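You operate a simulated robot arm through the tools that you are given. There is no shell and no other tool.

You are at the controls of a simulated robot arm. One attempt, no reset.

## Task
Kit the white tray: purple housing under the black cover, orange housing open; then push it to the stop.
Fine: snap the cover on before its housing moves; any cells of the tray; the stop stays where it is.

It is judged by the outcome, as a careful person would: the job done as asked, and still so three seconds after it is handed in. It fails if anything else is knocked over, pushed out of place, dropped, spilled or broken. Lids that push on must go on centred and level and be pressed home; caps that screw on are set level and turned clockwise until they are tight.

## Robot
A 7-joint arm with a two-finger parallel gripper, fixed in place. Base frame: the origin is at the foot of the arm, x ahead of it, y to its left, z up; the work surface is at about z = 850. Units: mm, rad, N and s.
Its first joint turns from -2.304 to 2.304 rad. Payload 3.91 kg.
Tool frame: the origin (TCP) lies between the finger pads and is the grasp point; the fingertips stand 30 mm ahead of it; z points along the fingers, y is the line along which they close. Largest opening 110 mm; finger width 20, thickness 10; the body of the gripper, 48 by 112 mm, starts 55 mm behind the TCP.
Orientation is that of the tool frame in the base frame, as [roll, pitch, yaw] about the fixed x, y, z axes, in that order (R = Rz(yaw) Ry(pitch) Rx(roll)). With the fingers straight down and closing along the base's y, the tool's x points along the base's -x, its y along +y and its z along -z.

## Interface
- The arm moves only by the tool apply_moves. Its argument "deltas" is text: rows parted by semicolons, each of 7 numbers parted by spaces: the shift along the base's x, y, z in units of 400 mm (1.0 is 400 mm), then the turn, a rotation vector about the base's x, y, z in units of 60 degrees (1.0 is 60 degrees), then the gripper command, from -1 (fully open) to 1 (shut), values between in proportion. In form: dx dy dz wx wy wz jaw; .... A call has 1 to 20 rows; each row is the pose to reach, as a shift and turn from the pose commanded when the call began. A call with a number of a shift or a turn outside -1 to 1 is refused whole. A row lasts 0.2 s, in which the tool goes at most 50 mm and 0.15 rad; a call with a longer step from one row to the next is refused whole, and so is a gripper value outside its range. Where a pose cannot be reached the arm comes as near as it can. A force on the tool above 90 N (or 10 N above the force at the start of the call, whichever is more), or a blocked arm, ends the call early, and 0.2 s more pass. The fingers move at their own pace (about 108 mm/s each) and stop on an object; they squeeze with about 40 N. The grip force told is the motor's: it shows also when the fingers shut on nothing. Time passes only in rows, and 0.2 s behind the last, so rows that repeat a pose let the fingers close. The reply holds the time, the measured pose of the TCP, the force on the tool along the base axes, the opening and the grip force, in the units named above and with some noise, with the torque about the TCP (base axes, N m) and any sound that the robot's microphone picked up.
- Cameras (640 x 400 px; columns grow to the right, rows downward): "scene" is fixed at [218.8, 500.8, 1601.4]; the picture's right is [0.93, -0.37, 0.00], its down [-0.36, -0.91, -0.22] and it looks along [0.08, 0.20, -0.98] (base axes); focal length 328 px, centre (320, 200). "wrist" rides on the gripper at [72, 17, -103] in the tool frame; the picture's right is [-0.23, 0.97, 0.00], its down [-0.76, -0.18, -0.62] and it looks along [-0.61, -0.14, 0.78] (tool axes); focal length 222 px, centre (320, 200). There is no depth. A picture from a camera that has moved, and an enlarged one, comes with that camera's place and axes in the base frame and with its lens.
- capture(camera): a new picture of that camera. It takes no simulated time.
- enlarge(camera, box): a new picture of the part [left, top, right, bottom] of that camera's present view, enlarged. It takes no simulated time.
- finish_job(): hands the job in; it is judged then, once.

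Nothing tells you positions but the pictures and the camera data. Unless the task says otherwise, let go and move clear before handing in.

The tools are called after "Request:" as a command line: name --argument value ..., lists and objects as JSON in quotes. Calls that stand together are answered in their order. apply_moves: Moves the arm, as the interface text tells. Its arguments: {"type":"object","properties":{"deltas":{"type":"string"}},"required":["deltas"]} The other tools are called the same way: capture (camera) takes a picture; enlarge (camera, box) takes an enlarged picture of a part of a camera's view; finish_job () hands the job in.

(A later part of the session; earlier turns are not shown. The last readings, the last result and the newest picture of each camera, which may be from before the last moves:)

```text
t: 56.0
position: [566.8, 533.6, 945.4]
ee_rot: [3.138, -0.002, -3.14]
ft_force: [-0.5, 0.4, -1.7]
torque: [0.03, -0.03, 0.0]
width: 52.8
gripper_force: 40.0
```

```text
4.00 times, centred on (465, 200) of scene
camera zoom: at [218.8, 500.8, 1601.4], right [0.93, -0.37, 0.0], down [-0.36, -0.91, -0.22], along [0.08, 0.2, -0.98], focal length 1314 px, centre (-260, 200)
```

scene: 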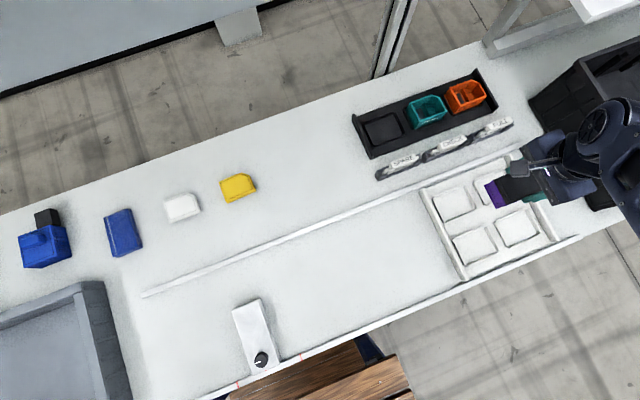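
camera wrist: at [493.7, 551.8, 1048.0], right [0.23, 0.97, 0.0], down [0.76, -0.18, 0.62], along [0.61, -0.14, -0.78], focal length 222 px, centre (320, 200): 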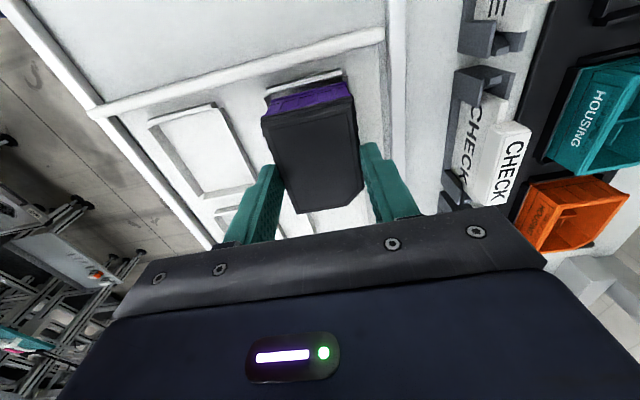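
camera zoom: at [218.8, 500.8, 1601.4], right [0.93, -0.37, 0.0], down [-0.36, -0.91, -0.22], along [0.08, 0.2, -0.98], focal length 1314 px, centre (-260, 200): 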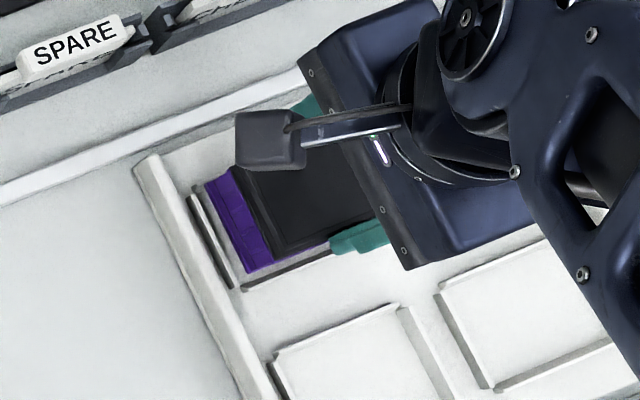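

The assembly is about 2.5 mm too far +y for the cell. I'll correct and lower gently, watching for contact with the tray floor.

Request:
apply_moves --deltas "0.0018 -0.00625 0 0 0 0 0.6; 0.0018 -0.00625 -0.01 0 0 0 0.6; 0.0018 -0.00625 -0.02 0 0 0 0.6; 0.0018 -0.00625 -0.02 0 0 0 0.6; 0.0018 -0.00625 -0.02 0 0 0 0.6"

Request:
enlarge --camera "wrist" --box '[240, 60, 380, 150]'

Request:
enlarge --camera "scene" --box '[450, 185, 500, 225]'

```text
t: 57.2
position: [567.9, 530.5, 938.9]
ee_rot: [3.14, -0.001, -3.14]
ft_force: [-0.5, -0.2, -0.9]
torque: [-0.01, 0.0, 0.02]
width: 53.0
gripper_force: 40.0
```

```text
4.44 times, centred on (310, 105) of wrist
camera zoom: at [494.9, 548.5, 1040.8], right [0.23, 0.97, 0.0], down [0.76, -0.18, 0.62], along [0.61, -0.14, -0.78], focal length 987 px, centre (364, 622)
```

zoom: 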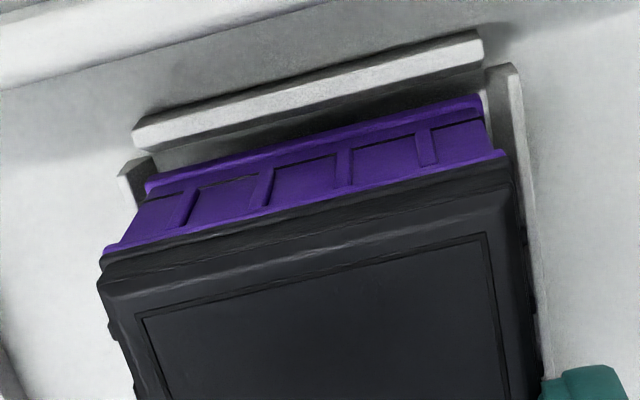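

```text
10.00 times, centred on (475, 205) of scene
camera zoom: at [218.8, 500.8, 1601.4], right [0.93, -0.37, 0.0], down [-0.36, -0.91, -0.22], along [0.08, 0.2, -0.98], focal length 3284 px, centre (-1230, 150)
```

zoom: 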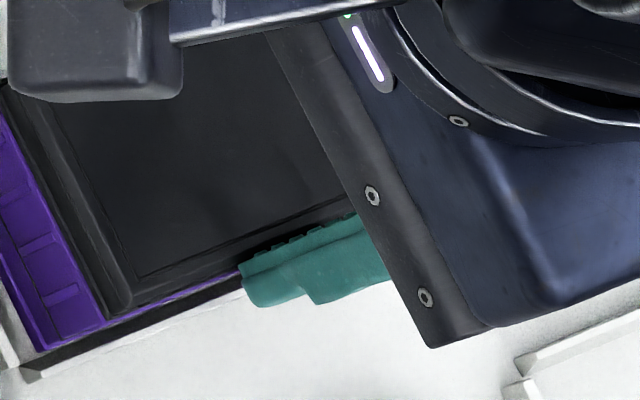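

Request:
apply_moves --deltas "-0.001 0.0015 0 0 0 0 0.6; -0.001 0.0015 -0.005 0 0 0 0.6; -0.001 0.0015 -0.01 0 0 0 0.6; -0.001 0.0015 -0.015 0 0 0 0.6; -0.001 0.0015 -0.02 0 0 0 0.6; -0.001 0.0015 -0.02 0 0 0 0.6"

Request:
enlarge --camera "wrist" --box '[240, 60, 380, 150]'

```text
t: 58.6
position: [566.9, 530.4, 929.1]
ee_rot: [-3.141, 0.001, 3.141]
ft_force: [0.7, -0.1, -1.6]
torque: [0.02, -0.02, 0.0]
width: 52.7
gripper_force: 39.5
```

```text
4.44 times, centred on (310, 105) of wrist
camera zoom: at [494.8, 547.7, 1033.6], right [0.23, 0.97, 0.0], down [0.76, -0.18, 0.62], along [0.61, -0.14, -0.78], focal length 987 px, centre (364, 622)
```

zoom: 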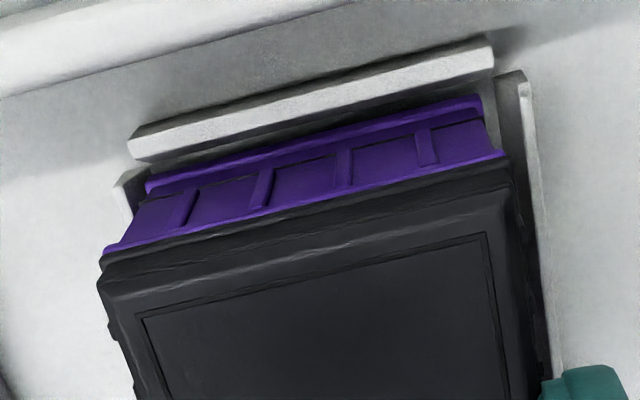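

Still no contact; true position is about 1.5 mm low in y. I'll correct and continue down.

Request:
apply_moves --deltas "-0.001 0.004 0 0 0 0 0.6; -0.001 0.004 -0.005 0 0 0 0.6; -0.001 0.004 -0.01 0 0 0 0.6; -0.001 0.004 -0.01 0 0 0 0.6; -0.001 0.004 -0.01 0 0 0 0.6"

Request:
enlarge --camera "wrist" --box '[240, 60, 380, 150]'

```text
t: 59.8
position: [567.1, 531.7, 927.3]
ee_rot: [3.139, 0.002, -3.141]
ft_force: [0.4, 0.3, 8.9]
torque: [-0.04, 0.07, -0.01]
width: 52.5
gripper_force: 40.0
```

```text
4.44 times, centred on (310, 105) of wrist
camera zoom: at [494.6, 550.0, 1030.8], right [0.23, 0.97, 0.0], down [0.76, -0.18, 0.62], along [0.61, -0.14, -0.78], focal length 987 px, centre (364, 622)
```

zoom: 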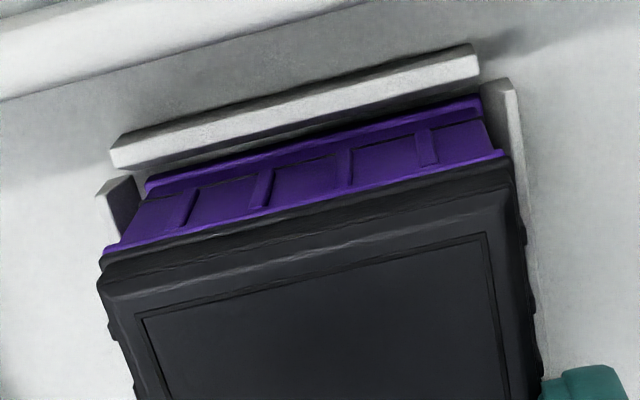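

It's touching down with a balanced 10 N. I'll release and back off to check that it is seated flat in the cell.

Request:
apply_moves --deltas "0 0 0.001 0 0 0 0.6; 0 0 0.001 0 0 0 0.2; 0 0 0.001 0 0 0 0; 0 0 0.001 0 0 0 -0.2; 0 0 0.001 0 0 0 -0.3; 0 0 0.05 0 0 0 -0.3; 0 0 0.13 0 0 0 -0.3; 0 0 0.22 0 0 0 -0.3; 0 0 0.22 0 0 0 -0.3"

Request:
capture --camera "wrist"

Request:
enlarge --camera "wrist" --box '[260, 40, 400, 160]'

Request:
enlarge --camera "scene" --box '[430, 170, 500, 230]'

```text
t: 61.8
position: [567.0, 531.6, 1016.7]
ee_rot: [3.141, 0.0, -3.139]
ft_force: [-0.5, -0.2, -0.2]
torque: [0.0, 0.03, 0.01]
width: 71.4
gripper_force: 0.0
```

```text
taken
camera wrist: at [494.7, 549.7, 1118.6], right [0.23, 0.97, 0.0], down [0.76, -0.18, 0.62], along [0.61, -0.14, -0.78], focal length 222 px, centre (320, 200)
```

wrist: 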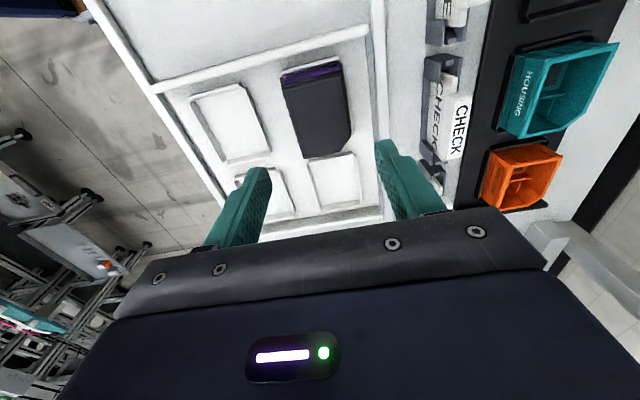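

```text
3.33 times, centred on (330, 100) of wrist
camera zoom: at [494.7, 549.7, 1118.6], right [0.23, 0.97, 0.0], down [0.76, -0.18, 0.62], along [0.61, -0.14, -0.78], focal length 740 px, centre (287, 533)
```

zoom: 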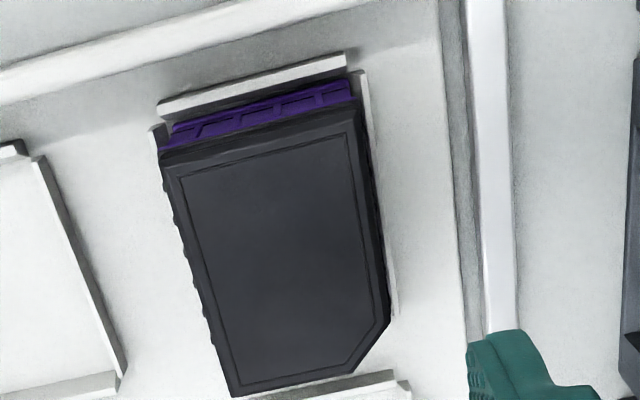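

```text
6.67 times, centred on (465, 200) of scene
camera zoom: at [218.8, 500.8, 1601.4], right [0.93, -0.37, 0.0], down [-0.36, -0.91, -0.22], along [0.08, 0.2, -0.98], focal length 2189 px, centre (-647, 200)
```

zoom: 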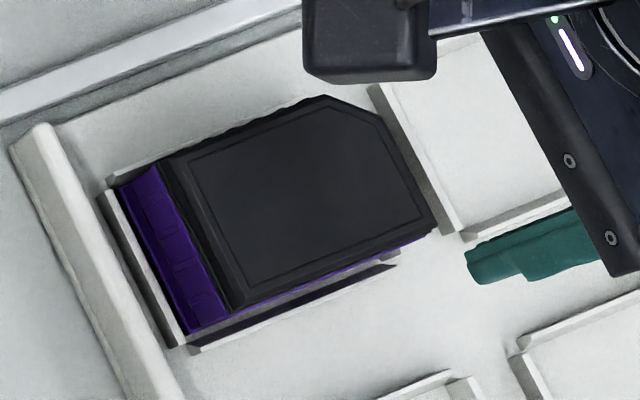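

The purple assembly sits level inside its cell. Now I'll measure the orange housing, which is at the edge of reach, so I'll probably need to tilt the gripper.

Request:
enlarge --camera "wrist" --box '[460, 120, 580, 215]'

Request:
enlarge --camera "scene" --box '[440, 70, 500, 120]'

Request:
enlarge --camera "scene" --box '[350, 90, 470, 165]'

```text
4.21 times, centred on (520, 168) of wrist
camera zoom: at [494.7, 549.7, 1118.6], right [0.23, 0.97, 0.0], down [0.76, -0.18, 0.62], along [0.61, -0.14, -0.78], focal length 935 px, centre (-522, 337)
```

zoom: 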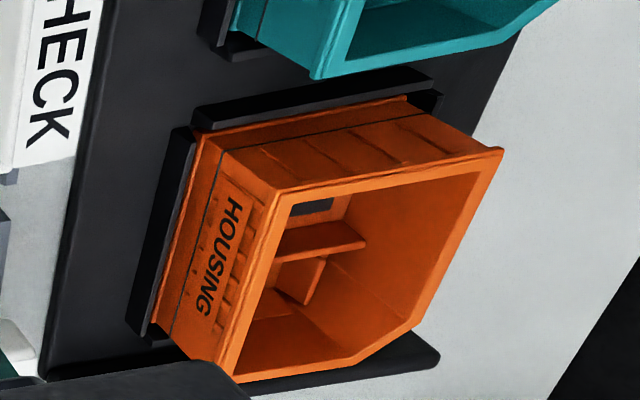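

```text
8.00 times, centred on (470, 95) of scene
camera zoom: at [218.8, 500.8, 1601.4], right [0.93, -0.37, 0.0], down [-0.36, -0.91, -0.22], along [0.08, 0.2, -0.98], focal length 2627 px, centre (-880, 1040)
```

zoom: 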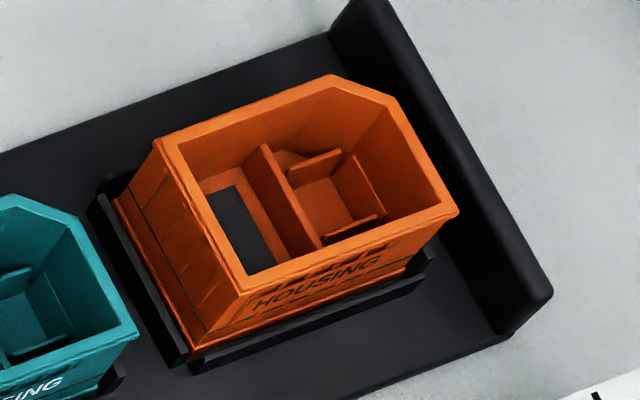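

```text
5.33 times, centred on (410, 128) of scene
camera zoom: at [218.8, 500.8, 1601.4], right [0.93, -0.37, 0.0], down [-0.36, -0.91, -0.22], along [0.08, 0.2, -0.98], focal length 1751 px, centre (-160, 587)
```

zoom: 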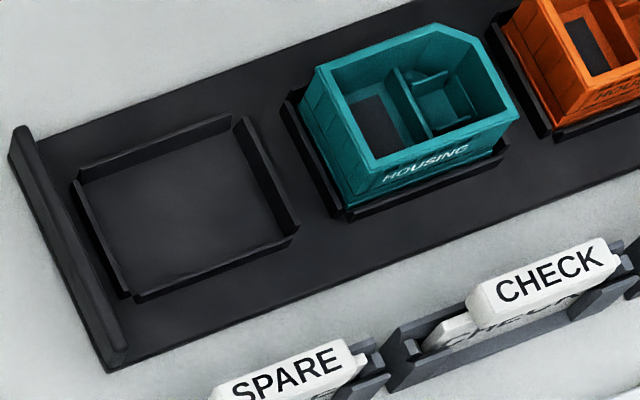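

The orange housing is about the same height, with its rim centred near (707, 761), roughly 1,040 mm from the base axis. I'll approach with the gripper tilted 30° about y, so the fingers point outward along +x.

Request:
apply_moves --deltas "0.02 0.1 0 0 0 0 -0.3; 0.04 0.2 0 0 -0.13 0 -0.3; 0.06 0.3 0 0 -0.26 0 -0.4; 0.08 0.39 0 0 -0.39 0 -0.5; 0.1 0.42 0 0 -0.5 0 -0.5; 0.1 0.42 0 0 -0.5 0 -0.5; 0.1 0.42 0 0 -0.5 0 -0.5"

Request:
capture --camera "wrist"

Request:
capture --camera "scene"

```text
t: 63.4
position: [606.2, 699.7, 1014.5]
ee_rot: [3.141, 0.523, -3.141]
ft_force: [0.9, -0.3, 0.2]
torque: [-0.01, 0.0, 0.02]
width: 82.8
gripper_force: 0.0
```

```text
taken
camera wrist: at [491.2, 717.0, 1066.6], right [0.2, 0.97, 0.11], down [0.35, -0.18, 0.92], along [0.92, -0.14, -0.37], focal length 222 px, centre (320, 200)
```

wrist: 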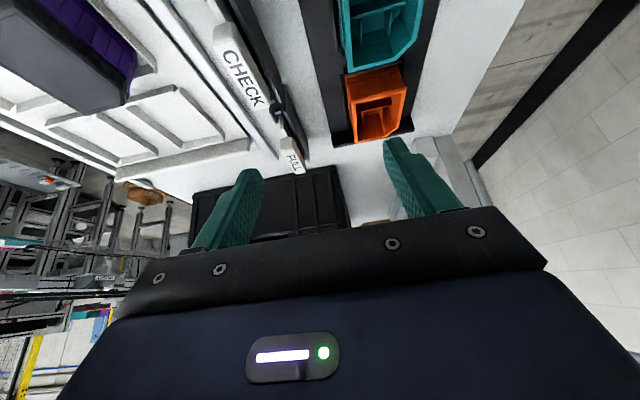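

```text
taken
```

scene: 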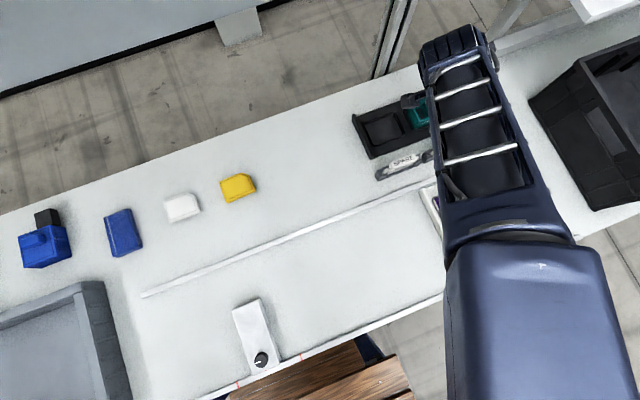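

The tilt is reached fine. I'll move toward the orange housing at a safe height and check the reach.

Request:
apply_moves --deltas "0.08 0.05 0 0 0 0 -0.5; 0.16 0.1 -0.03 0 0 0 -0.5; 0.23 0.14 -0.07 0 0 0 -0.5; 0.23 0.14 -0.07 0 0 0 -0.5; 0.23 0.14 -0.07 0 0 0 -0.5"

Request:
capture --camera "wrist"

Request:
enlarge --camera "wrist" --box '[260, 30, 440, 170]'

```text
t: 64.6
position: [697.4, 755.2, 984.3]
ee_rot: [-3.141, 0.523, -3.141]
ft_force: [0.3, 0.0, 0.1]
torque: [0.0, 0.0, -0.01]
width: 82.7
gripper_force: 0.1
```

```text
taken
camera wrist: at [582.8, 773.6, 1036.9], right [0.2, 0.97, 0.11], down [0.35, -0.18, 0.92], along [0.92, -0.14, -0.37], focal length 222 px, centre (320, 200)
```

wrist: 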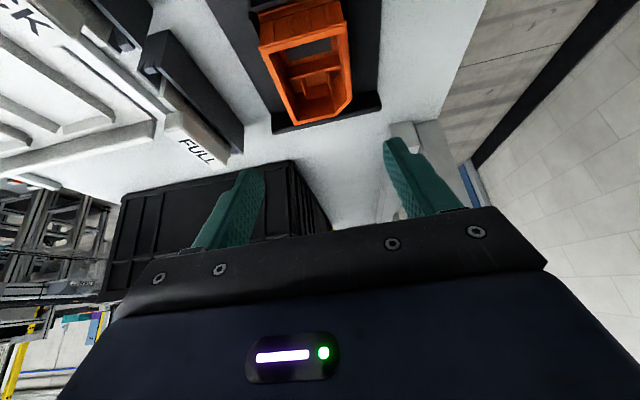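

```text
2.86 times, centred on (350, 100) of wrist
camera zoom: at [582.8, 773.6, 1036.9], right [0.2, 0.97, 0.11], down [0.35, -0.18, 0.92], along [0.92, -0.14, -0.37], focal length 635 px, centre (234, 486)
```

zoom: 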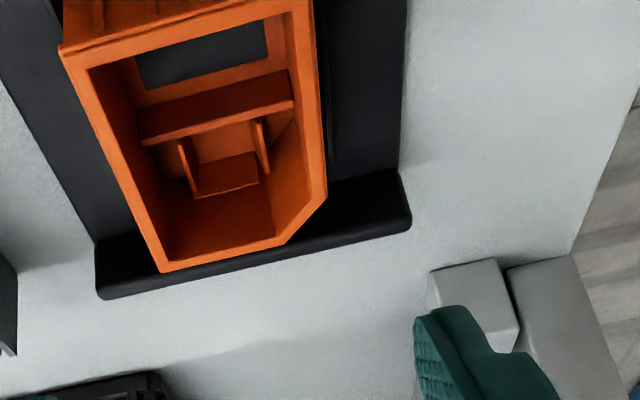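

Reach is fine with the tilt. The orange rim centres on about (707, 761); I'll descend with the open fingers either side of it in y and stop to check before closing.

Request:
apply_moves --deltas "0.018 0.0115 0 0 0 0 -0.5; 0.018 0.0115 -0.07 0 0 0 -0.5; 0.018 0.0115 -0.13 0 0 0 -0.5; 0.018 0.0115 -0.13 0 0 0 -0.5; 0.018 0.0115 -0.13 0 0 0 -0.5"

Request:
capture --camera "wrist"

Request:
enlarge --camera "wrist" --box '[200, 0, 440, 200]'

Request:
capture --camera "scene"

```text
t: 65.8
position: [706.6, 761.8, 934.1]
ee_rot: [-3.141, 0.524, -3.139]
ft_force: [0.3, -0.1, 0.9]
torque: [-0.03, 0.01, -0.01]
width: 82.3
gripper_force: 0.0
```

```text
taken
camera wrist: at [591.4, 779.2, 986.4], right [0.2, 0.97, 0.11], down [0.35, -0.18, 0.92], along [0.92, -0.14, -0.37], focal length 222 px, centre (320, 200)
```

wrist: 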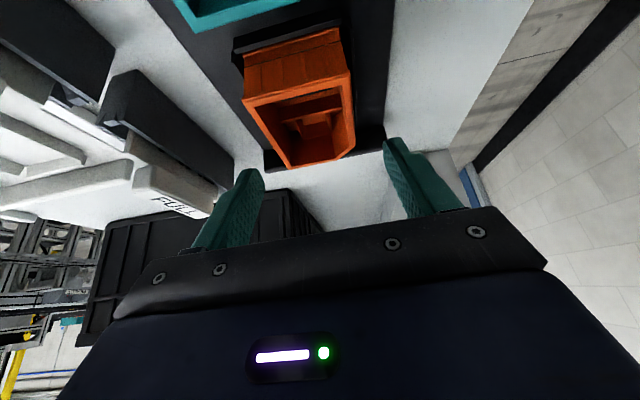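

```text
2.00 times, centred on (320, 100) of wrist
camera zoom: at [591.4, 779.2, 986.4], right [0.2, 0.97, 0.11], down [0.35, -0.18, 0.92], along [0.92, -0.14, -0.37], focal length 444 px, centre (320, 400)
```

zoom: 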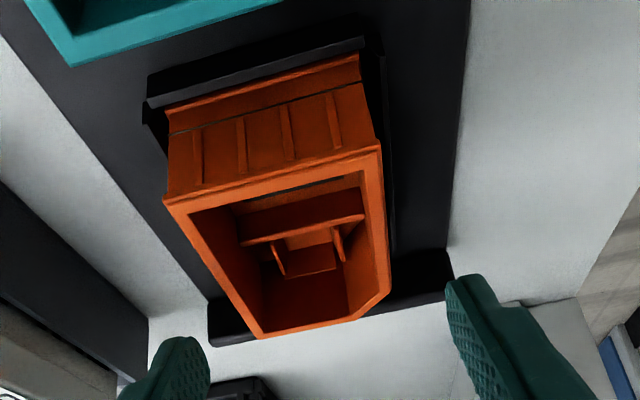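

```text
taken
```

scene: 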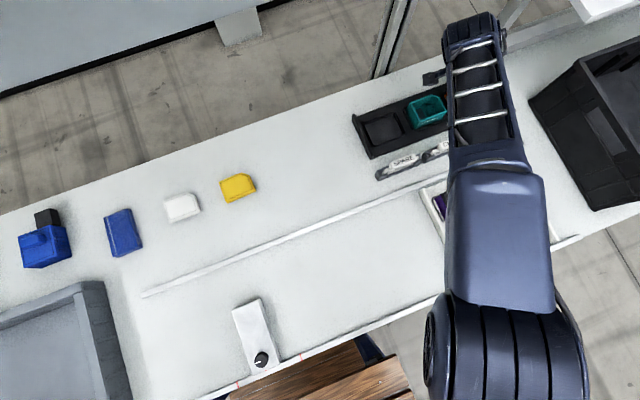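

Everything is aligned. I'll go down another 26 mm and close on the orange housing's sides.

Request:
apply_moves --deltas "0 -0.002 -0.03 0 0 0 -0.5; 0 -0.002 -0.0655 0 0 0 -0.5; 0 -0.002 -0.0655 0 0 0 -0.5; 0 -0.002 -0.0655 0 0 0 -0.5"

Request:
enlarge --camera "wrist" --box '[200, 0, 440, 220]'

```text
t: 66.8
position: [707.6, 762.1, 908.1]
ee_rot: [3.141, 0.523, 3.141]
ft_force: [0.5, 0.2, 0.1]
torque: [0.0, -0.05, 0.0]
width: 82.4
gripper_force: 0.1
```

```text
1.82 times, centred on (320, 110) of wrist
camera zoom: at [592.7, 779.4, 960.8], right [0.2, 0.97, 0.11], down [0.35, -0.18, 0.92], along [0.92, -0.14, -0.37], focal length 404 px, centre (320, 364)
```

zoom: 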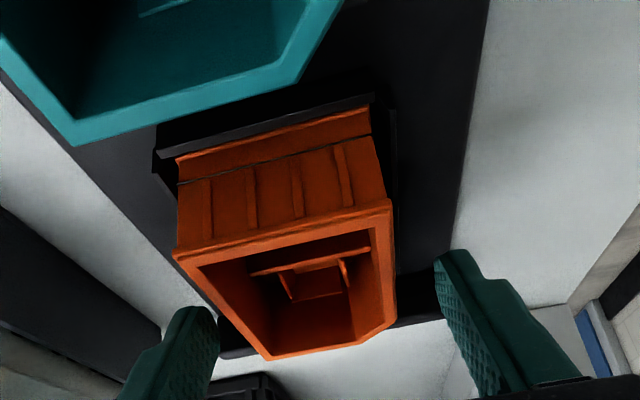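

Request:
apply_moves --deltas "0 -0.002 0 0 0 0 -0.2; 0 -0.002 0 0 0 0 0.1; 0 -0.002 0 0 0 0 0.4; 0 -0.002 0 0 0 0 0.6; 0 -0.002 0 0 0 0 0.6"

Request:
enlarge --camera "wrist" --box '[200, 0, 440, 220]'

```text
t: 68.0
position: [706.6, 760.0, 908.8]
ee_rot: [-3.141, 0.523, -3.139]
ft_force: [0.7, -0.2, 1.1]
torque: [-0.03, -0.06, -0.01]
width: 53.1
gripper_force: 39.7
```

```text
1.82 times, centred on (320, 110) of wrist
camera zoom: at [592.1, 778.1, 960.9], right [0.2, 0.97, 0.11], down [0.35, -0.18, 0.92], along [0.92, -0.14, -0.37], focal length 404 px, centre (320, 364)
```

zoom: 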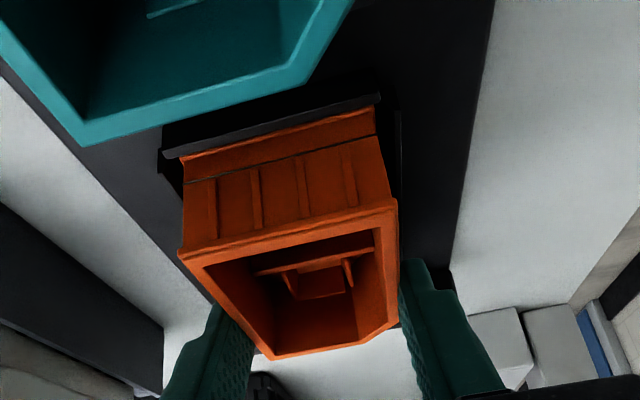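

Gripped at 53 mm. I'll lift it straight up out of its nest, check, and then carry it toward the tray keeping the same tilt so it stays level.

Request:
apply_moves --deltas "0 0 0.02 0 0 0 0.6; 0 0 0.06 0 0 0 0.6; 0 0 0.12 0 0 0 0.6; 0 -0.02 0.2 0 0 0 0.6; 0 -0.02 0.2 0 0 0 0.6"

Request:
capture --camera "wrist"

Request:
capture --camera "scene"

```text
t: 69.2
position: [703.3, 750.0, 988.7]
ee_rot: [-3.142, 0.523, -3.141]
ft_force: [0.2, -0.4, -0.8]
torque: [-0.01, 0.0, 0.01]
width: 53.1
gripper_force: 40.2
```

```text
taken
camera wrist: at [588.7, 768.2, 1042.2], right [0.2, 0.97, 0.11], down [0.35, -0.18, 0.92], along [0.92, -0.14, -0.37], focal length 222 px, centre (320, 200)
```

wrist: 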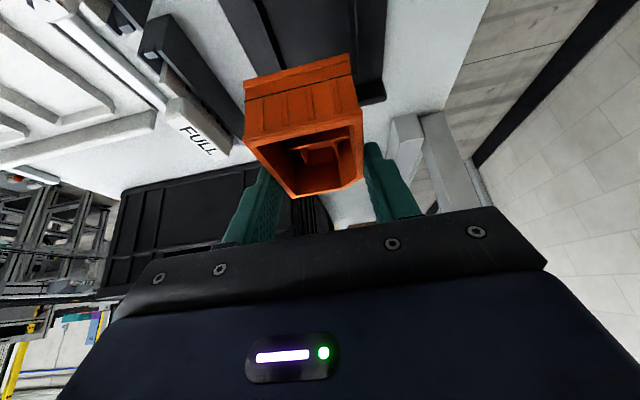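

```text
taken
```

scene: 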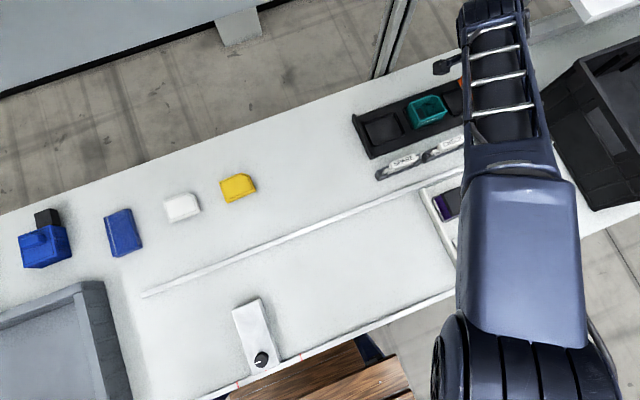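

The orange housing is clear and hanging level. I'll carry it over near the tray and look at the +x, −y cell from the side.

Request:
apply_moves --deltas "-0.03 -0.1 0.04 0 0 0 0.6; -0.06 -0.2 0.04 0 0 0 0.6; -0.09 -0.3 0.04 0 0 0 0.6; -0.12 -0.4 0.04 0 0 0 0.6; -0.15 -0.5 0.04 0 0 0 0.6; -0.165 -0.58 0.04 0 0 0 0.6; -0.165 -0.58 0.04 0 0 0 0.6; -0.165 -0.58 0.04 0 0 0 0.6"

Request:
capture --camera "wrist"

Request:
capture --camera "scene"

```text
t: 71.0
position: [642.1, 515.9, 1002.9]
ee_rot: [-3.141, 0.525, -3.141]
ft_force: [0.2, 0.2, -1.3]
torque: [0.01, 0.04, -0.03]
width: 53.2
gripper_force: 40.4
```

```text
taken
camera wrist: at [527.1, 533.7, 1055.4], right [0.2, 0.97, 0.11], down [0.35, -0.18, 0.92], along [0.92, -0.14, -0.37], focal length 222 px, centre (320, 200)
```

wrist: 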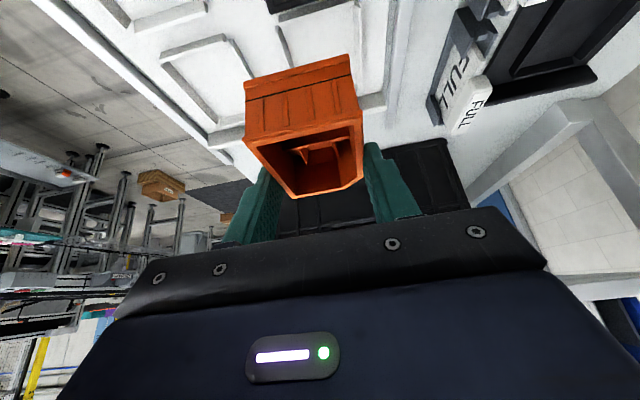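

```text
taken
```

scene: 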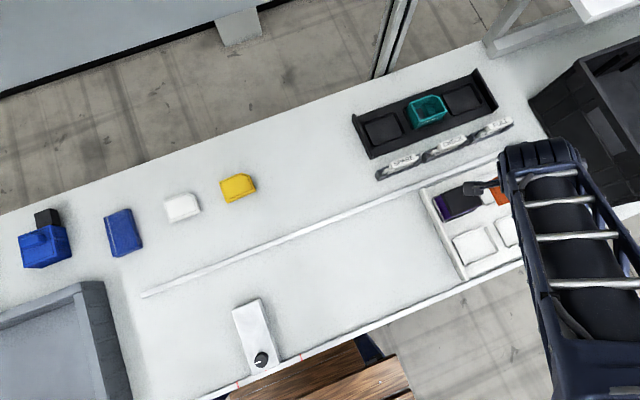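

The rack and teal housing are undisturbed. I'll enlarge the +x, −y cell visible left of the housing.

Request:
enlarge --camera "wrist" --box '[100, 0, 300, 160]'

Request:
enlarge --camera "wrist" --box '[220, 40, 400, 210]'

```text
2.50 times, centred on (200, 80) of wrist
camera zoom: at [527.1, 533.7, 1055.4], right [0.2, 0.97, 0.11], down [0.35, -0.18, 0.92], along [0.92, -0.14, -0.37], focal length 555 px, centre (620, 500)
```

zoom: 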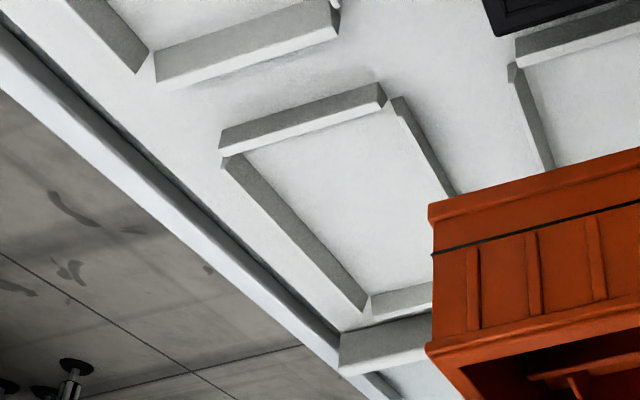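

```text
2.35 times, centred on (310, 125) of wrist
camera zoom: at [527.1, 533.7, 1055.4], right [0.2, 0.97, 0.11], down [0.35, -0.18, 0.92], along [0.92, -0.14, -0.37], focal length 523 px, centre (344, 376)
```

zoom: 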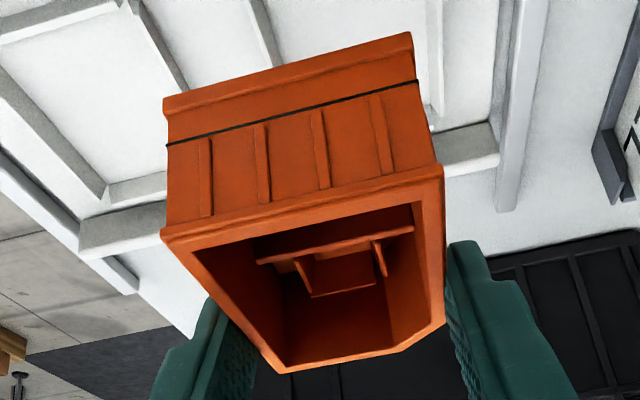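

The −x, −y cell (centre about (566, 427.5)) is easier to measure and keeps the +x side clear for pushing, so I'll use that one. I'll hover the orange housing above it and check alignment.

Request:
apply_moves --deltas "-0.06 -0.075 0 0 0 0 0.6; -0.12 -0.15 0 0 0 0 0.6; -0.186 -0.226 0 0 0 0 0.6; -0.186 -0.226 -0.06 0 0 0 0.6; -0.186 -0.226 -0.12 0 0 0 0.6; -0.186 -0.226 -0.155 0 0 0 0.6; -0.186 -0.226 -0.155 0 0 0 0.6; -0.186 -0.226 -0.155 0 0 0 0.6"

Request:
capture --camera "wrist"

Request:
enlarge --camera "wrist" --box '[180, 0, 420, 180]'

Request:
enlarge --camera "scene" --box '[420, 180, 540, 280]'

```text
t: 72.8
position: [565.5, 429.4, 941.6]
ee_rot: [3.139, 0.522, 3.141]
ft_force: [0.4, 0.6, -1.2]
torque: [0.01, 0.01, -0.01]
width: 53.3
gripper_force: 40.0
```

```text
taken
camera wrist: at [450.5, 447.1, 995.2], right [0.2, 0.97, 0.11], down [0.35, -0.18, 0.92], along [0.92, -0.14, -0.37], focal length 222 px, centre (320, 200)
```

wrist: 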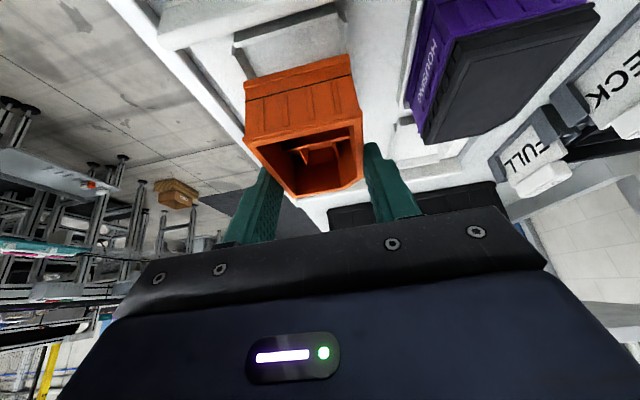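

```text
2.22 times, centred on (300, 90) of wrist
camera zoom: at [450.5, 447.1, 995.2], right [0.2, 0.97, 0.11], down [0.35, -0.18, 0.92], along [0.92, -0.14, -0.37], focal length 494 px, centre (364, 444)
```

zoom: 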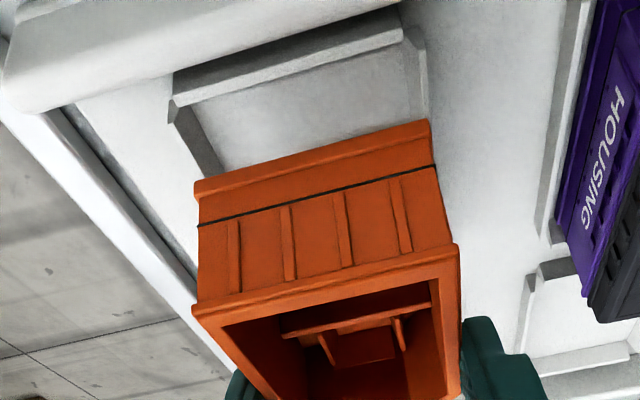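

```text
4.00 times, centred on (480, 230) of scene
camera zoom: at [218.8, 500.8, 1601.4], right [0.93, -0.37, 0.0], down [-0.36, -0.91, -0.22], along [0.08, 0.2, -0.98], focal length 1314 px, centre (-320, 80)
```

zoom: 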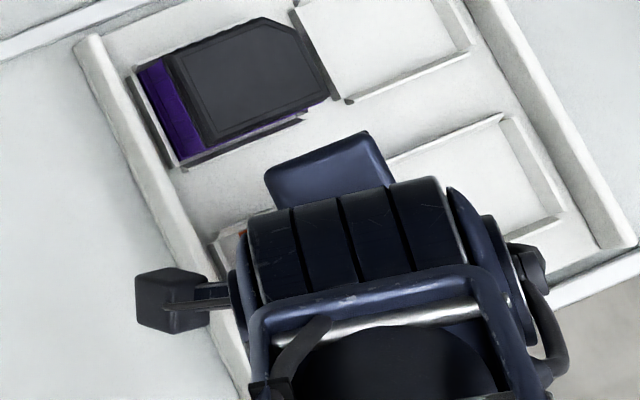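

The housing needs about +1 mm x and −2 mm y. I'll correct and lower to just above the ribs.

Request:
apply_moves --deltas "0.0028 -0.005 -0.01 0 0 0 0.6; 0.0028 -0.005 -0.0425 0 0 0 0.6; 0.0028 -0.005 -0.0425 0 0 0 0.6; 0.0028 -0.005 -0.0425 0 0 0 0.6"

Request:
enlarge --camera "wrist" --box '[220, 0, 380, 110]'

```text
t: 73.8
position: [566.9, 426.3, 924.2]
ee_rot: [3.14, 0.522, -3.139]
ft_force: [-0.3, -0.4, -1.2]
torque: [-0.01, -0.03, 0.01]
width: 53.4
gripper_force: 40.1
```

```text
3.64 times, centred on (300, 55) of wrist
camera zoom: at [451.6, 443.9, 977.2], right [0.2, 0.97, 0.11], down [0.35, -0.18, 0.92], along [0.92, -0.14, -0.37], focal length 808 px, centre (393, 727)
```

zoom: 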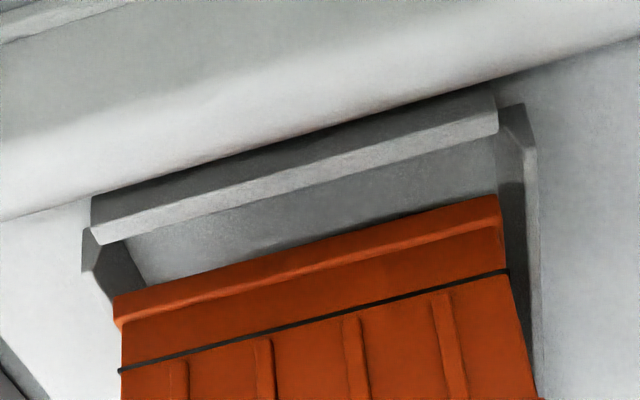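

The housing is about 1 mm low in y. I'll nudge +1 mm and lower into the cell until contact.

Request:
apply_moves --deltas "0.0005 0.0025 0 0 0 0 0.6; 0.0005 0.0025 -0.01 0 0 0 0.6; 0.0005 0.0025 -0.02 0 0 0 0.6; 0.0005 0.0025 -0.03 0 0 0 0.6; 0.0005 0.0025 -0.03 0 0 0 0.6; 0.0005 0.0025 -0.03 0 0 0 0.6"

Request:
enlarge --camera "wrist" --box '[220, 0, 380, 110]'

```text
t: 75.2
position: [565.0, 429.5, 913.4]
ee_rot: [-3.14, 0.524, -3.14]
ft_force: [-0.5, 0.5, -0.7]
torque: [-0.02, 0.0, -0.03]
width: 53.1
gripper_force: 40.3
```

```text
3.64 times, centred on (300, 55) of wrist
camera zoom: at [451.6, 445.8, 966.9], right [0.2, 0.97, 0.11], down [0.35, -0.18, 0.92], along [0.92, -0.14, -0.37], focal length 808 px, centre (393, 727)
```

zoom: 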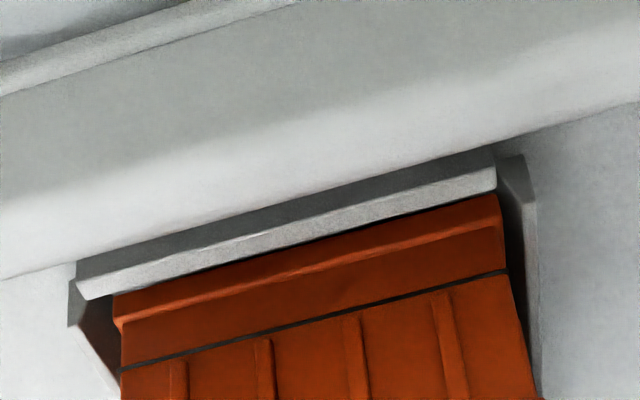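

Request:
apply_moves --deltas "0.0005 -0.001 -0.006 0 0 0 0.6; 0.0005 -0.001 -0.012 0 0 0 0.6; 0.0005 -0.001 -0.015 0 0 0 0.6; 0.0005 -0.001 -0.0175 0 0 0 0.6; 0.0005 -0.001 -0.0175 0 0 0 0.6"

Request:
enlarge --camera "wrist" --box '[220, 0, 380, 110]'

```text
t: 76.4
position: [566.6, 428.1, 907.9]
ee_rot: [3.139, 0.524, 3.141]
ft_force: [3.6, -2.3, 18.1]
torque: [-0.27, 0.14, -0.06]
width: 53.6
gripper_force: 39.7
```

```text
3.64 times, centred on (300, 55) of wrist
camera zoom: at [452.0, 445.0, 960.6], right [0.2, 0.97, 0.12], down [0.35, -0.18, 0.92], along [0.92, -0.14, -0.37], focal length 808 px, centre (393, 727)
```

zoom: 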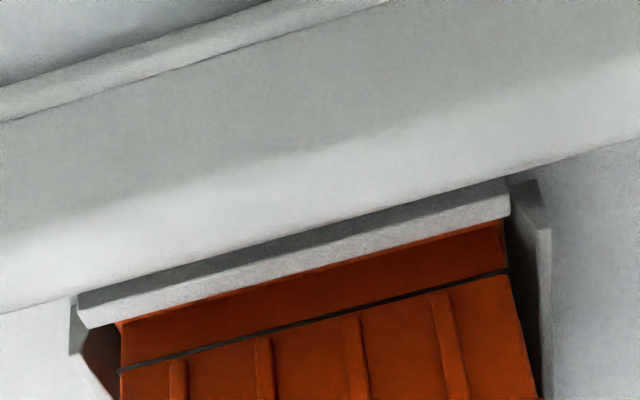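

It's down on the floor at the expected height. I'll ease the load, open the fingers and lift clear.

Request:
apply_moves --deltas "0 0 0.003 0 0 0 0.6; 0 0 0.003 0 0 0 0.2; 0 0 0.003 0 0 0 0; 0 0 0.003 0 0 0 -0.2; 0 0 0.003 0 0 0 -0.3; 0 0 0.003 0 0 0 -0.3; 0 0 0.06 0 0 0 -0.3; 0 0 0.15 0 0 0 -0.3; 0 0 0.25 0 0 0 -0.3; 0 0 0.3 0 0.13 0 -0.3; 0 0 0.3 0 0.26 0 -0.3; 0 0 0.3 0 0.39 0 -0.3; 0 0 0.3 0 0.5 0 -0.3; 0 0 0.3 0 0.5 0 -0.3"

Request:
capture --camera "wrist"

Request:
capture --camera "scene"

```text
t: 79.4
position: [566.7, 427.2, 1027.2]
ee_rot: [3.139, -0.001, -3.141]
ft_force: [0.4, 0.3, -0.6]
torque: [-0.04, 0.0, 0.01]
width: 71.4
gripper_force: 0.0
```

```text
taken
camera wrist: at [494.4, 445.6, 1130.6], right [0.23, 0.97, 0.0], down [0.76, -0.18, 0.62], along [0.61, -0.14, -0.78], focal length 222 px, centre (320, 200)
```

wrist: 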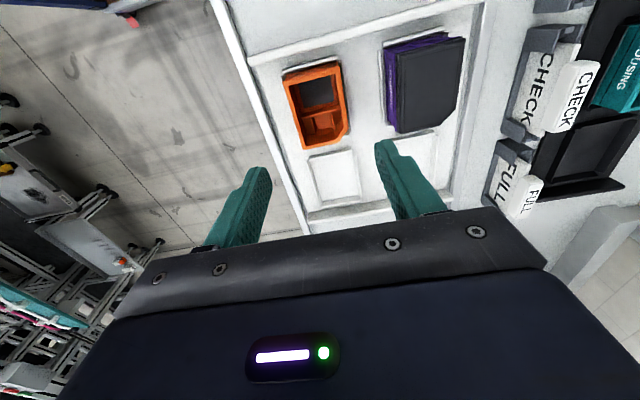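

```text
taken
```

scene: 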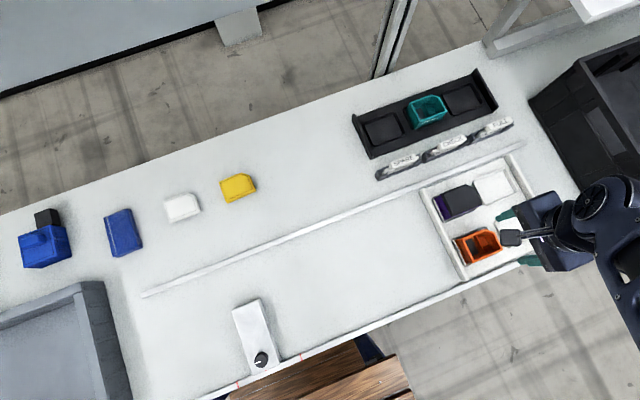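

Both housings are in the tray. I'll zoom in to check each is seated level inside its cell and the cover is still square.

Request:
enlarge --camera "scene" --box '[415, 165, 535, 285]'

Request:
enlarge --camera "wrist" --box '[250, 20, 490, 220]'

Request:
enlarge --camera "wrist" --box '[365, 20, 475, 145]'

```text
3.33 times, centred on (475, 225) of scene
camera zoom: at [218.8, 500.8, 1601.4], right [0.93, -0.37, 0.0], down [-0.36, -0.91, -0.22], along [0.08, 0.2, -0.98], focal length 1095 px, centre (-197, 117)
```

zoom: 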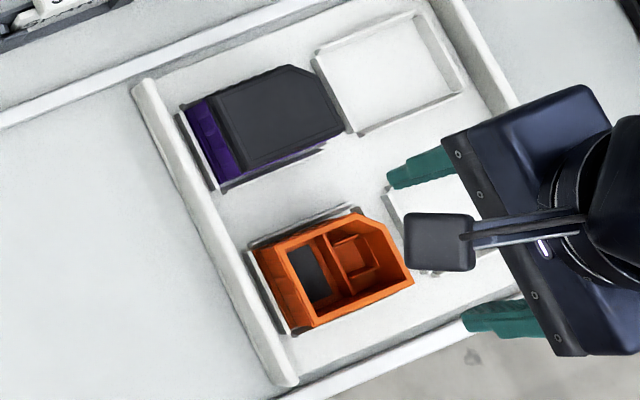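

```text
2.00 times, centred on (370, 120) of wrist
camera zoom: at [494.4, 445.6, 1130.6], right [0.23, 0.97, 0.0], down [0.76, -0.18, 0.62], along [0.61, -0.14, -0.78], focal length 444 px, centre (220, 360)
```

zoom: 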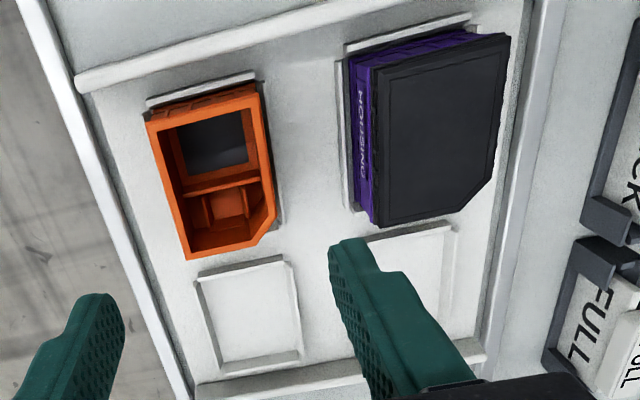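

```text
3.20 times, centred on (420, 82) of wrist
camera zoom: at [494.4, 445.6, 1130.6], right [0.23, 0.97, 0.0], down [0.76, -0.18, 0.62], along [0.61, -0.14, -0.78], focal length 711 px, centre (0, 576)
```

zoom: 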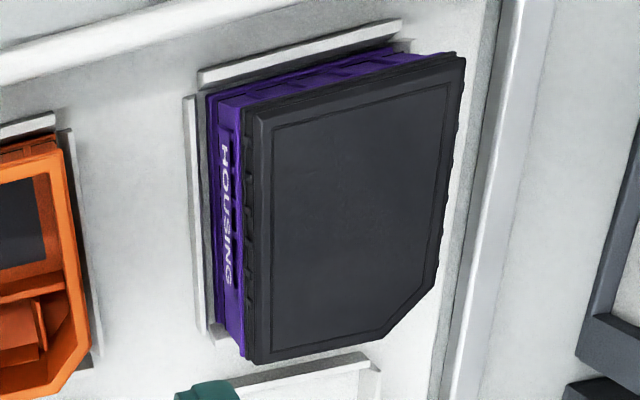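

Request:
enlarge --camera "wrist" --box '[380, 40, 420, 75]'

Request:
enlarge --camera "wrist" --box '[385, 100, 425, 135]'

Request:
enlarge --camera "scene" --box '[432, 182, 482, 224]'

```text
11.43 times, centred on (400, 58) of wrist
camera zoom: at [494.4, 445.6, 1130.6], right [0.23, 0.97, 0.0], down [0.76, -0.18, 0.62], along [0.61, -0.14, -0.78], focal length 2538 px, centre (-594, 1829)
```

zoom: 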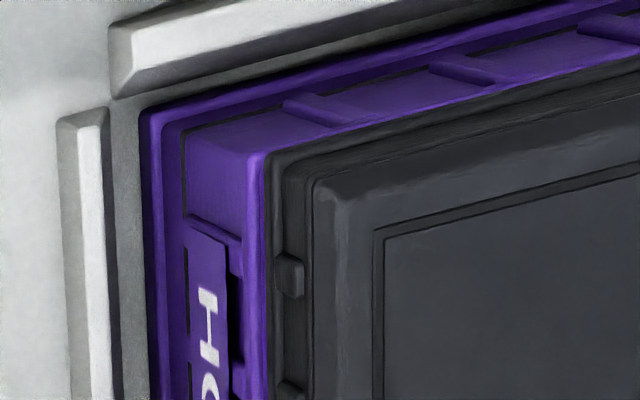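

```text
11.43 times, centred on (405, 118) of wrist
camera zoom: at [494.4, 445.6, 1130.6], right [0.23, 0.97, 0.0], down [0.76, -0.18, 0.62], along [0.61, -0.14, -0.78], focal length 2538 px, centre (-651, 1143)
```

zoom: 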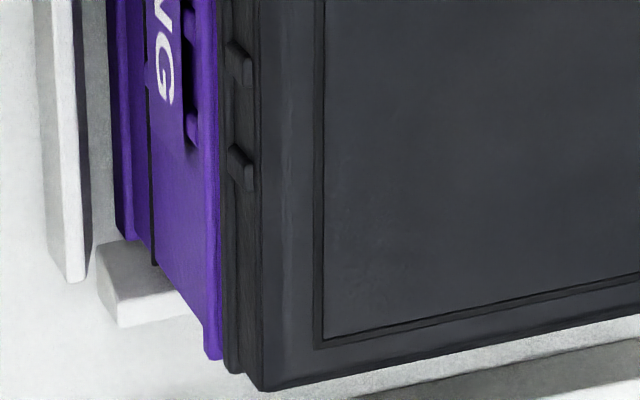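

```text
9.52 times, centred on (457, 203) of scene
camera zoom: at [218.8, 500.8, 1601.4], right [0.93, -0.37, 0.0], down [-0.36, -0.91, -0.22], along [0.08, 0.2, -0.98], focal length 3127 px, centre (-985, 171)
```

zoom: 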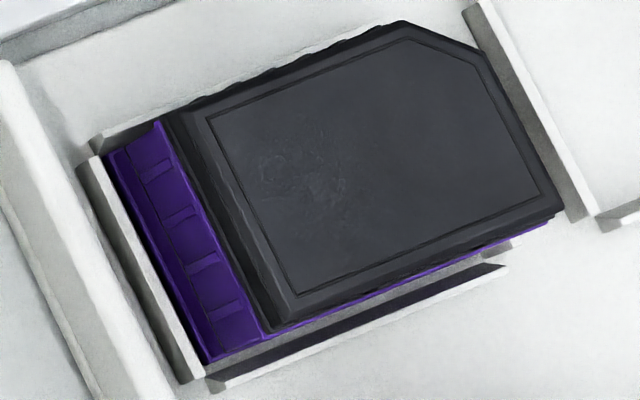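

The seam is even all round and both housings are seated. Next I'll move to the tray's +x end to measure its wall before pushing.

Request:
apply_moves --deltas "0.1 0.025 0 0 0 0 -0.6; 0.2 0.05 0 0 0 0 -0.8; 0.3 0.075 0 0 0 0 -0.8; 0.4 0.1 0 0 0 0 -0.8; 0.5 0.125 -0.04 0 0 0 -0.8; 0.51 0.125 -0.068 0 0 0 -0.8; 0.51 0.125 -0.068 0 0 0 -0.8; 0.51 0.125 -0.068 0 0 0 -0.8"

Request:
capture --camera "wrist"

Request:
enlarge --camera "wrist" --box '[130, 0, 480, 200]'

Request:
capture --camera "scene"

```text
t: 81.2
position: [768.8, 475.4, 1000.3]
ee_rot: [-3.14, -0.001, 3.14]
ft_force: [-0.1, 0.3, -1.4]
torque: [0.01, 0.02, -0.01]
width: 99.0
gripper_force: 0.0
```

```text
taken
camera wrist: at [697.5, 493.9, 1102.6], right [0.23, 0.97, 0.0], down [0.76, -0.18, 0.62], along [0.61, -0.14, -0.78], focal length 222 px, centre (320, 200)
```

wrist: 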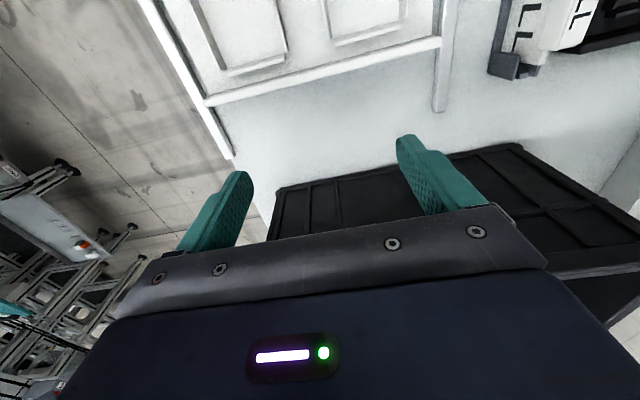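

```text
1.83 times, centred on (305, 100) of wrist
camera zoom: at [697.5, 493.9, 1102.6], right [0.23, 0.97, 0.0], down [0.76, -0.18, 0.62], along [0.61, -0.14, -0.78], focal length 406 px, centre (347, 383)
```

zoom: 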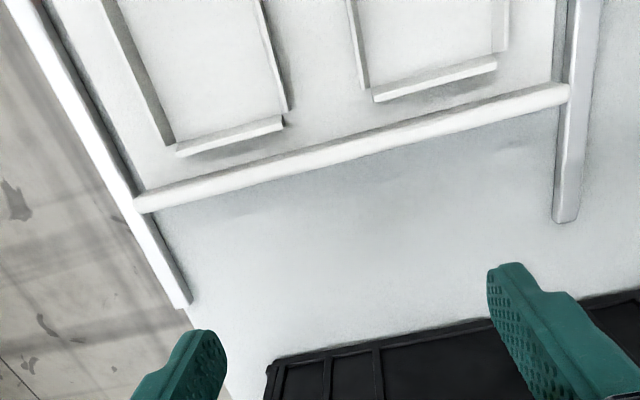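

```text
taken
```

scene: 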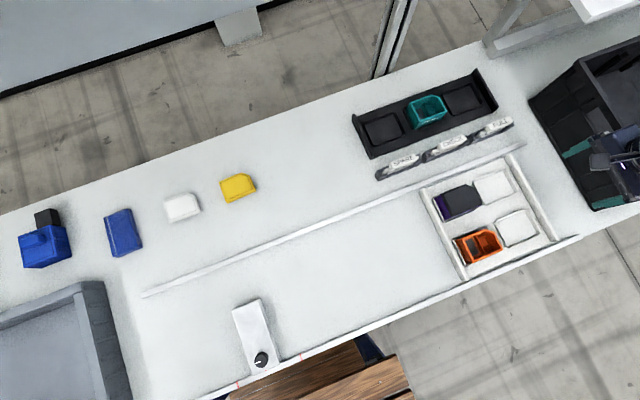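

The tray's +x wall is at x ≈ 739, centred at y ≈ 479, and spans between the rails. I'll lower the spread fingers just outside that wall, tips about 10 mm above the table.

Request:
apply_moves --deltas "-0.01 0.006 -0.08 0 0 0 -0.8; -0.02 0.006 -0.16 0 0 0 -0.8; -0.02 0.006 -0.23 0 0 0 -0.8; -0.02 0.006 -0.27 0 0 0 -0.8; -0.02 0.006 -0.27 0 0 0 -0.8; -0.02 0.006 -0.27 0 0 0 -0.8"

Request:
capture --camera "wrist"

Request:
enlarge --camera "wrist" --box '[130, 40, 480, 240]'

Request:
enlarge --camera "scene" --box '[480, 130, 620, 260]'

```text
t: 82.6
position: [764.5, 480.2, 891.7]
ee_rot: [3.141, 0.0, -3.14]
ft_force: [-0.3, -0.1, 0.2]
torque: [-0.02, 0.0, -0.02]
width: 98.8
gripper_force: 0.0
```

```text
taken
camera wrist: at [691.8, 498.1, 994.3], right [0.23, 0.97, 0.0], down [0.76, -0.18, 0.62], along [0.61, -0.14, -0.78], focal length 222 px, centre (320, 200)
```

wrist: 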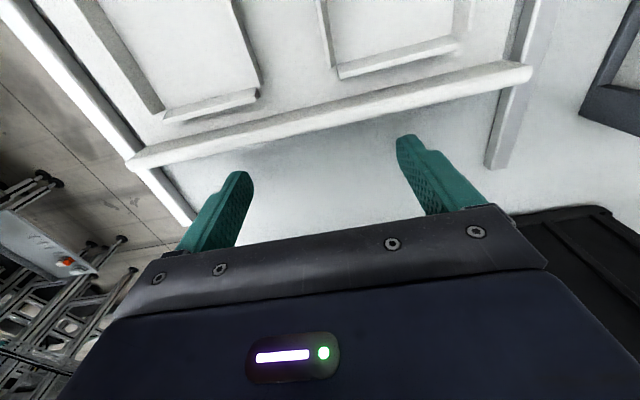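

```text
1.83 times, centred on (305, 140) of wrist
camera zoom: at [691.8, 498.1, 994.3], right [0.23, 0.97, 0.0], down [0.76, -0.18, 0.62], along [0.61, -0.14, -0.78], focal length 406 px, centre (347, 310)
```

zoom: 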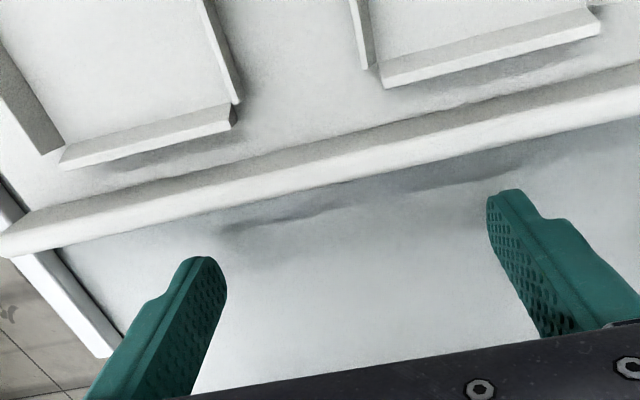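

```text
3.08 times, centred on (550, 195) of scene
camera zoom: at [218.8, 500.8, 1601.4], right [0.93, -0.37, 0.0], down [-0.36, -0.91, -0.22], along [0.08, 0.2, -0.98], focal length 1010 px, centre (-388, 215)
```

zoom: 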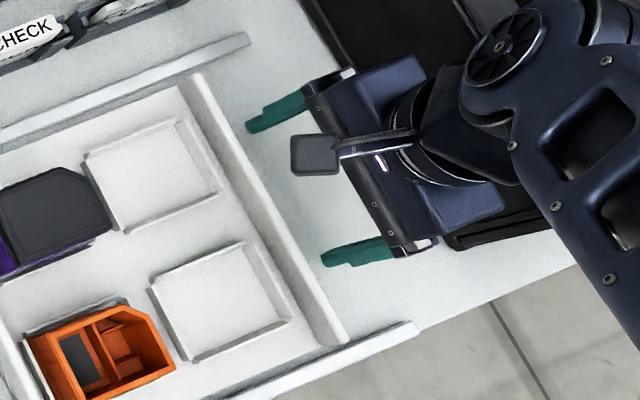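

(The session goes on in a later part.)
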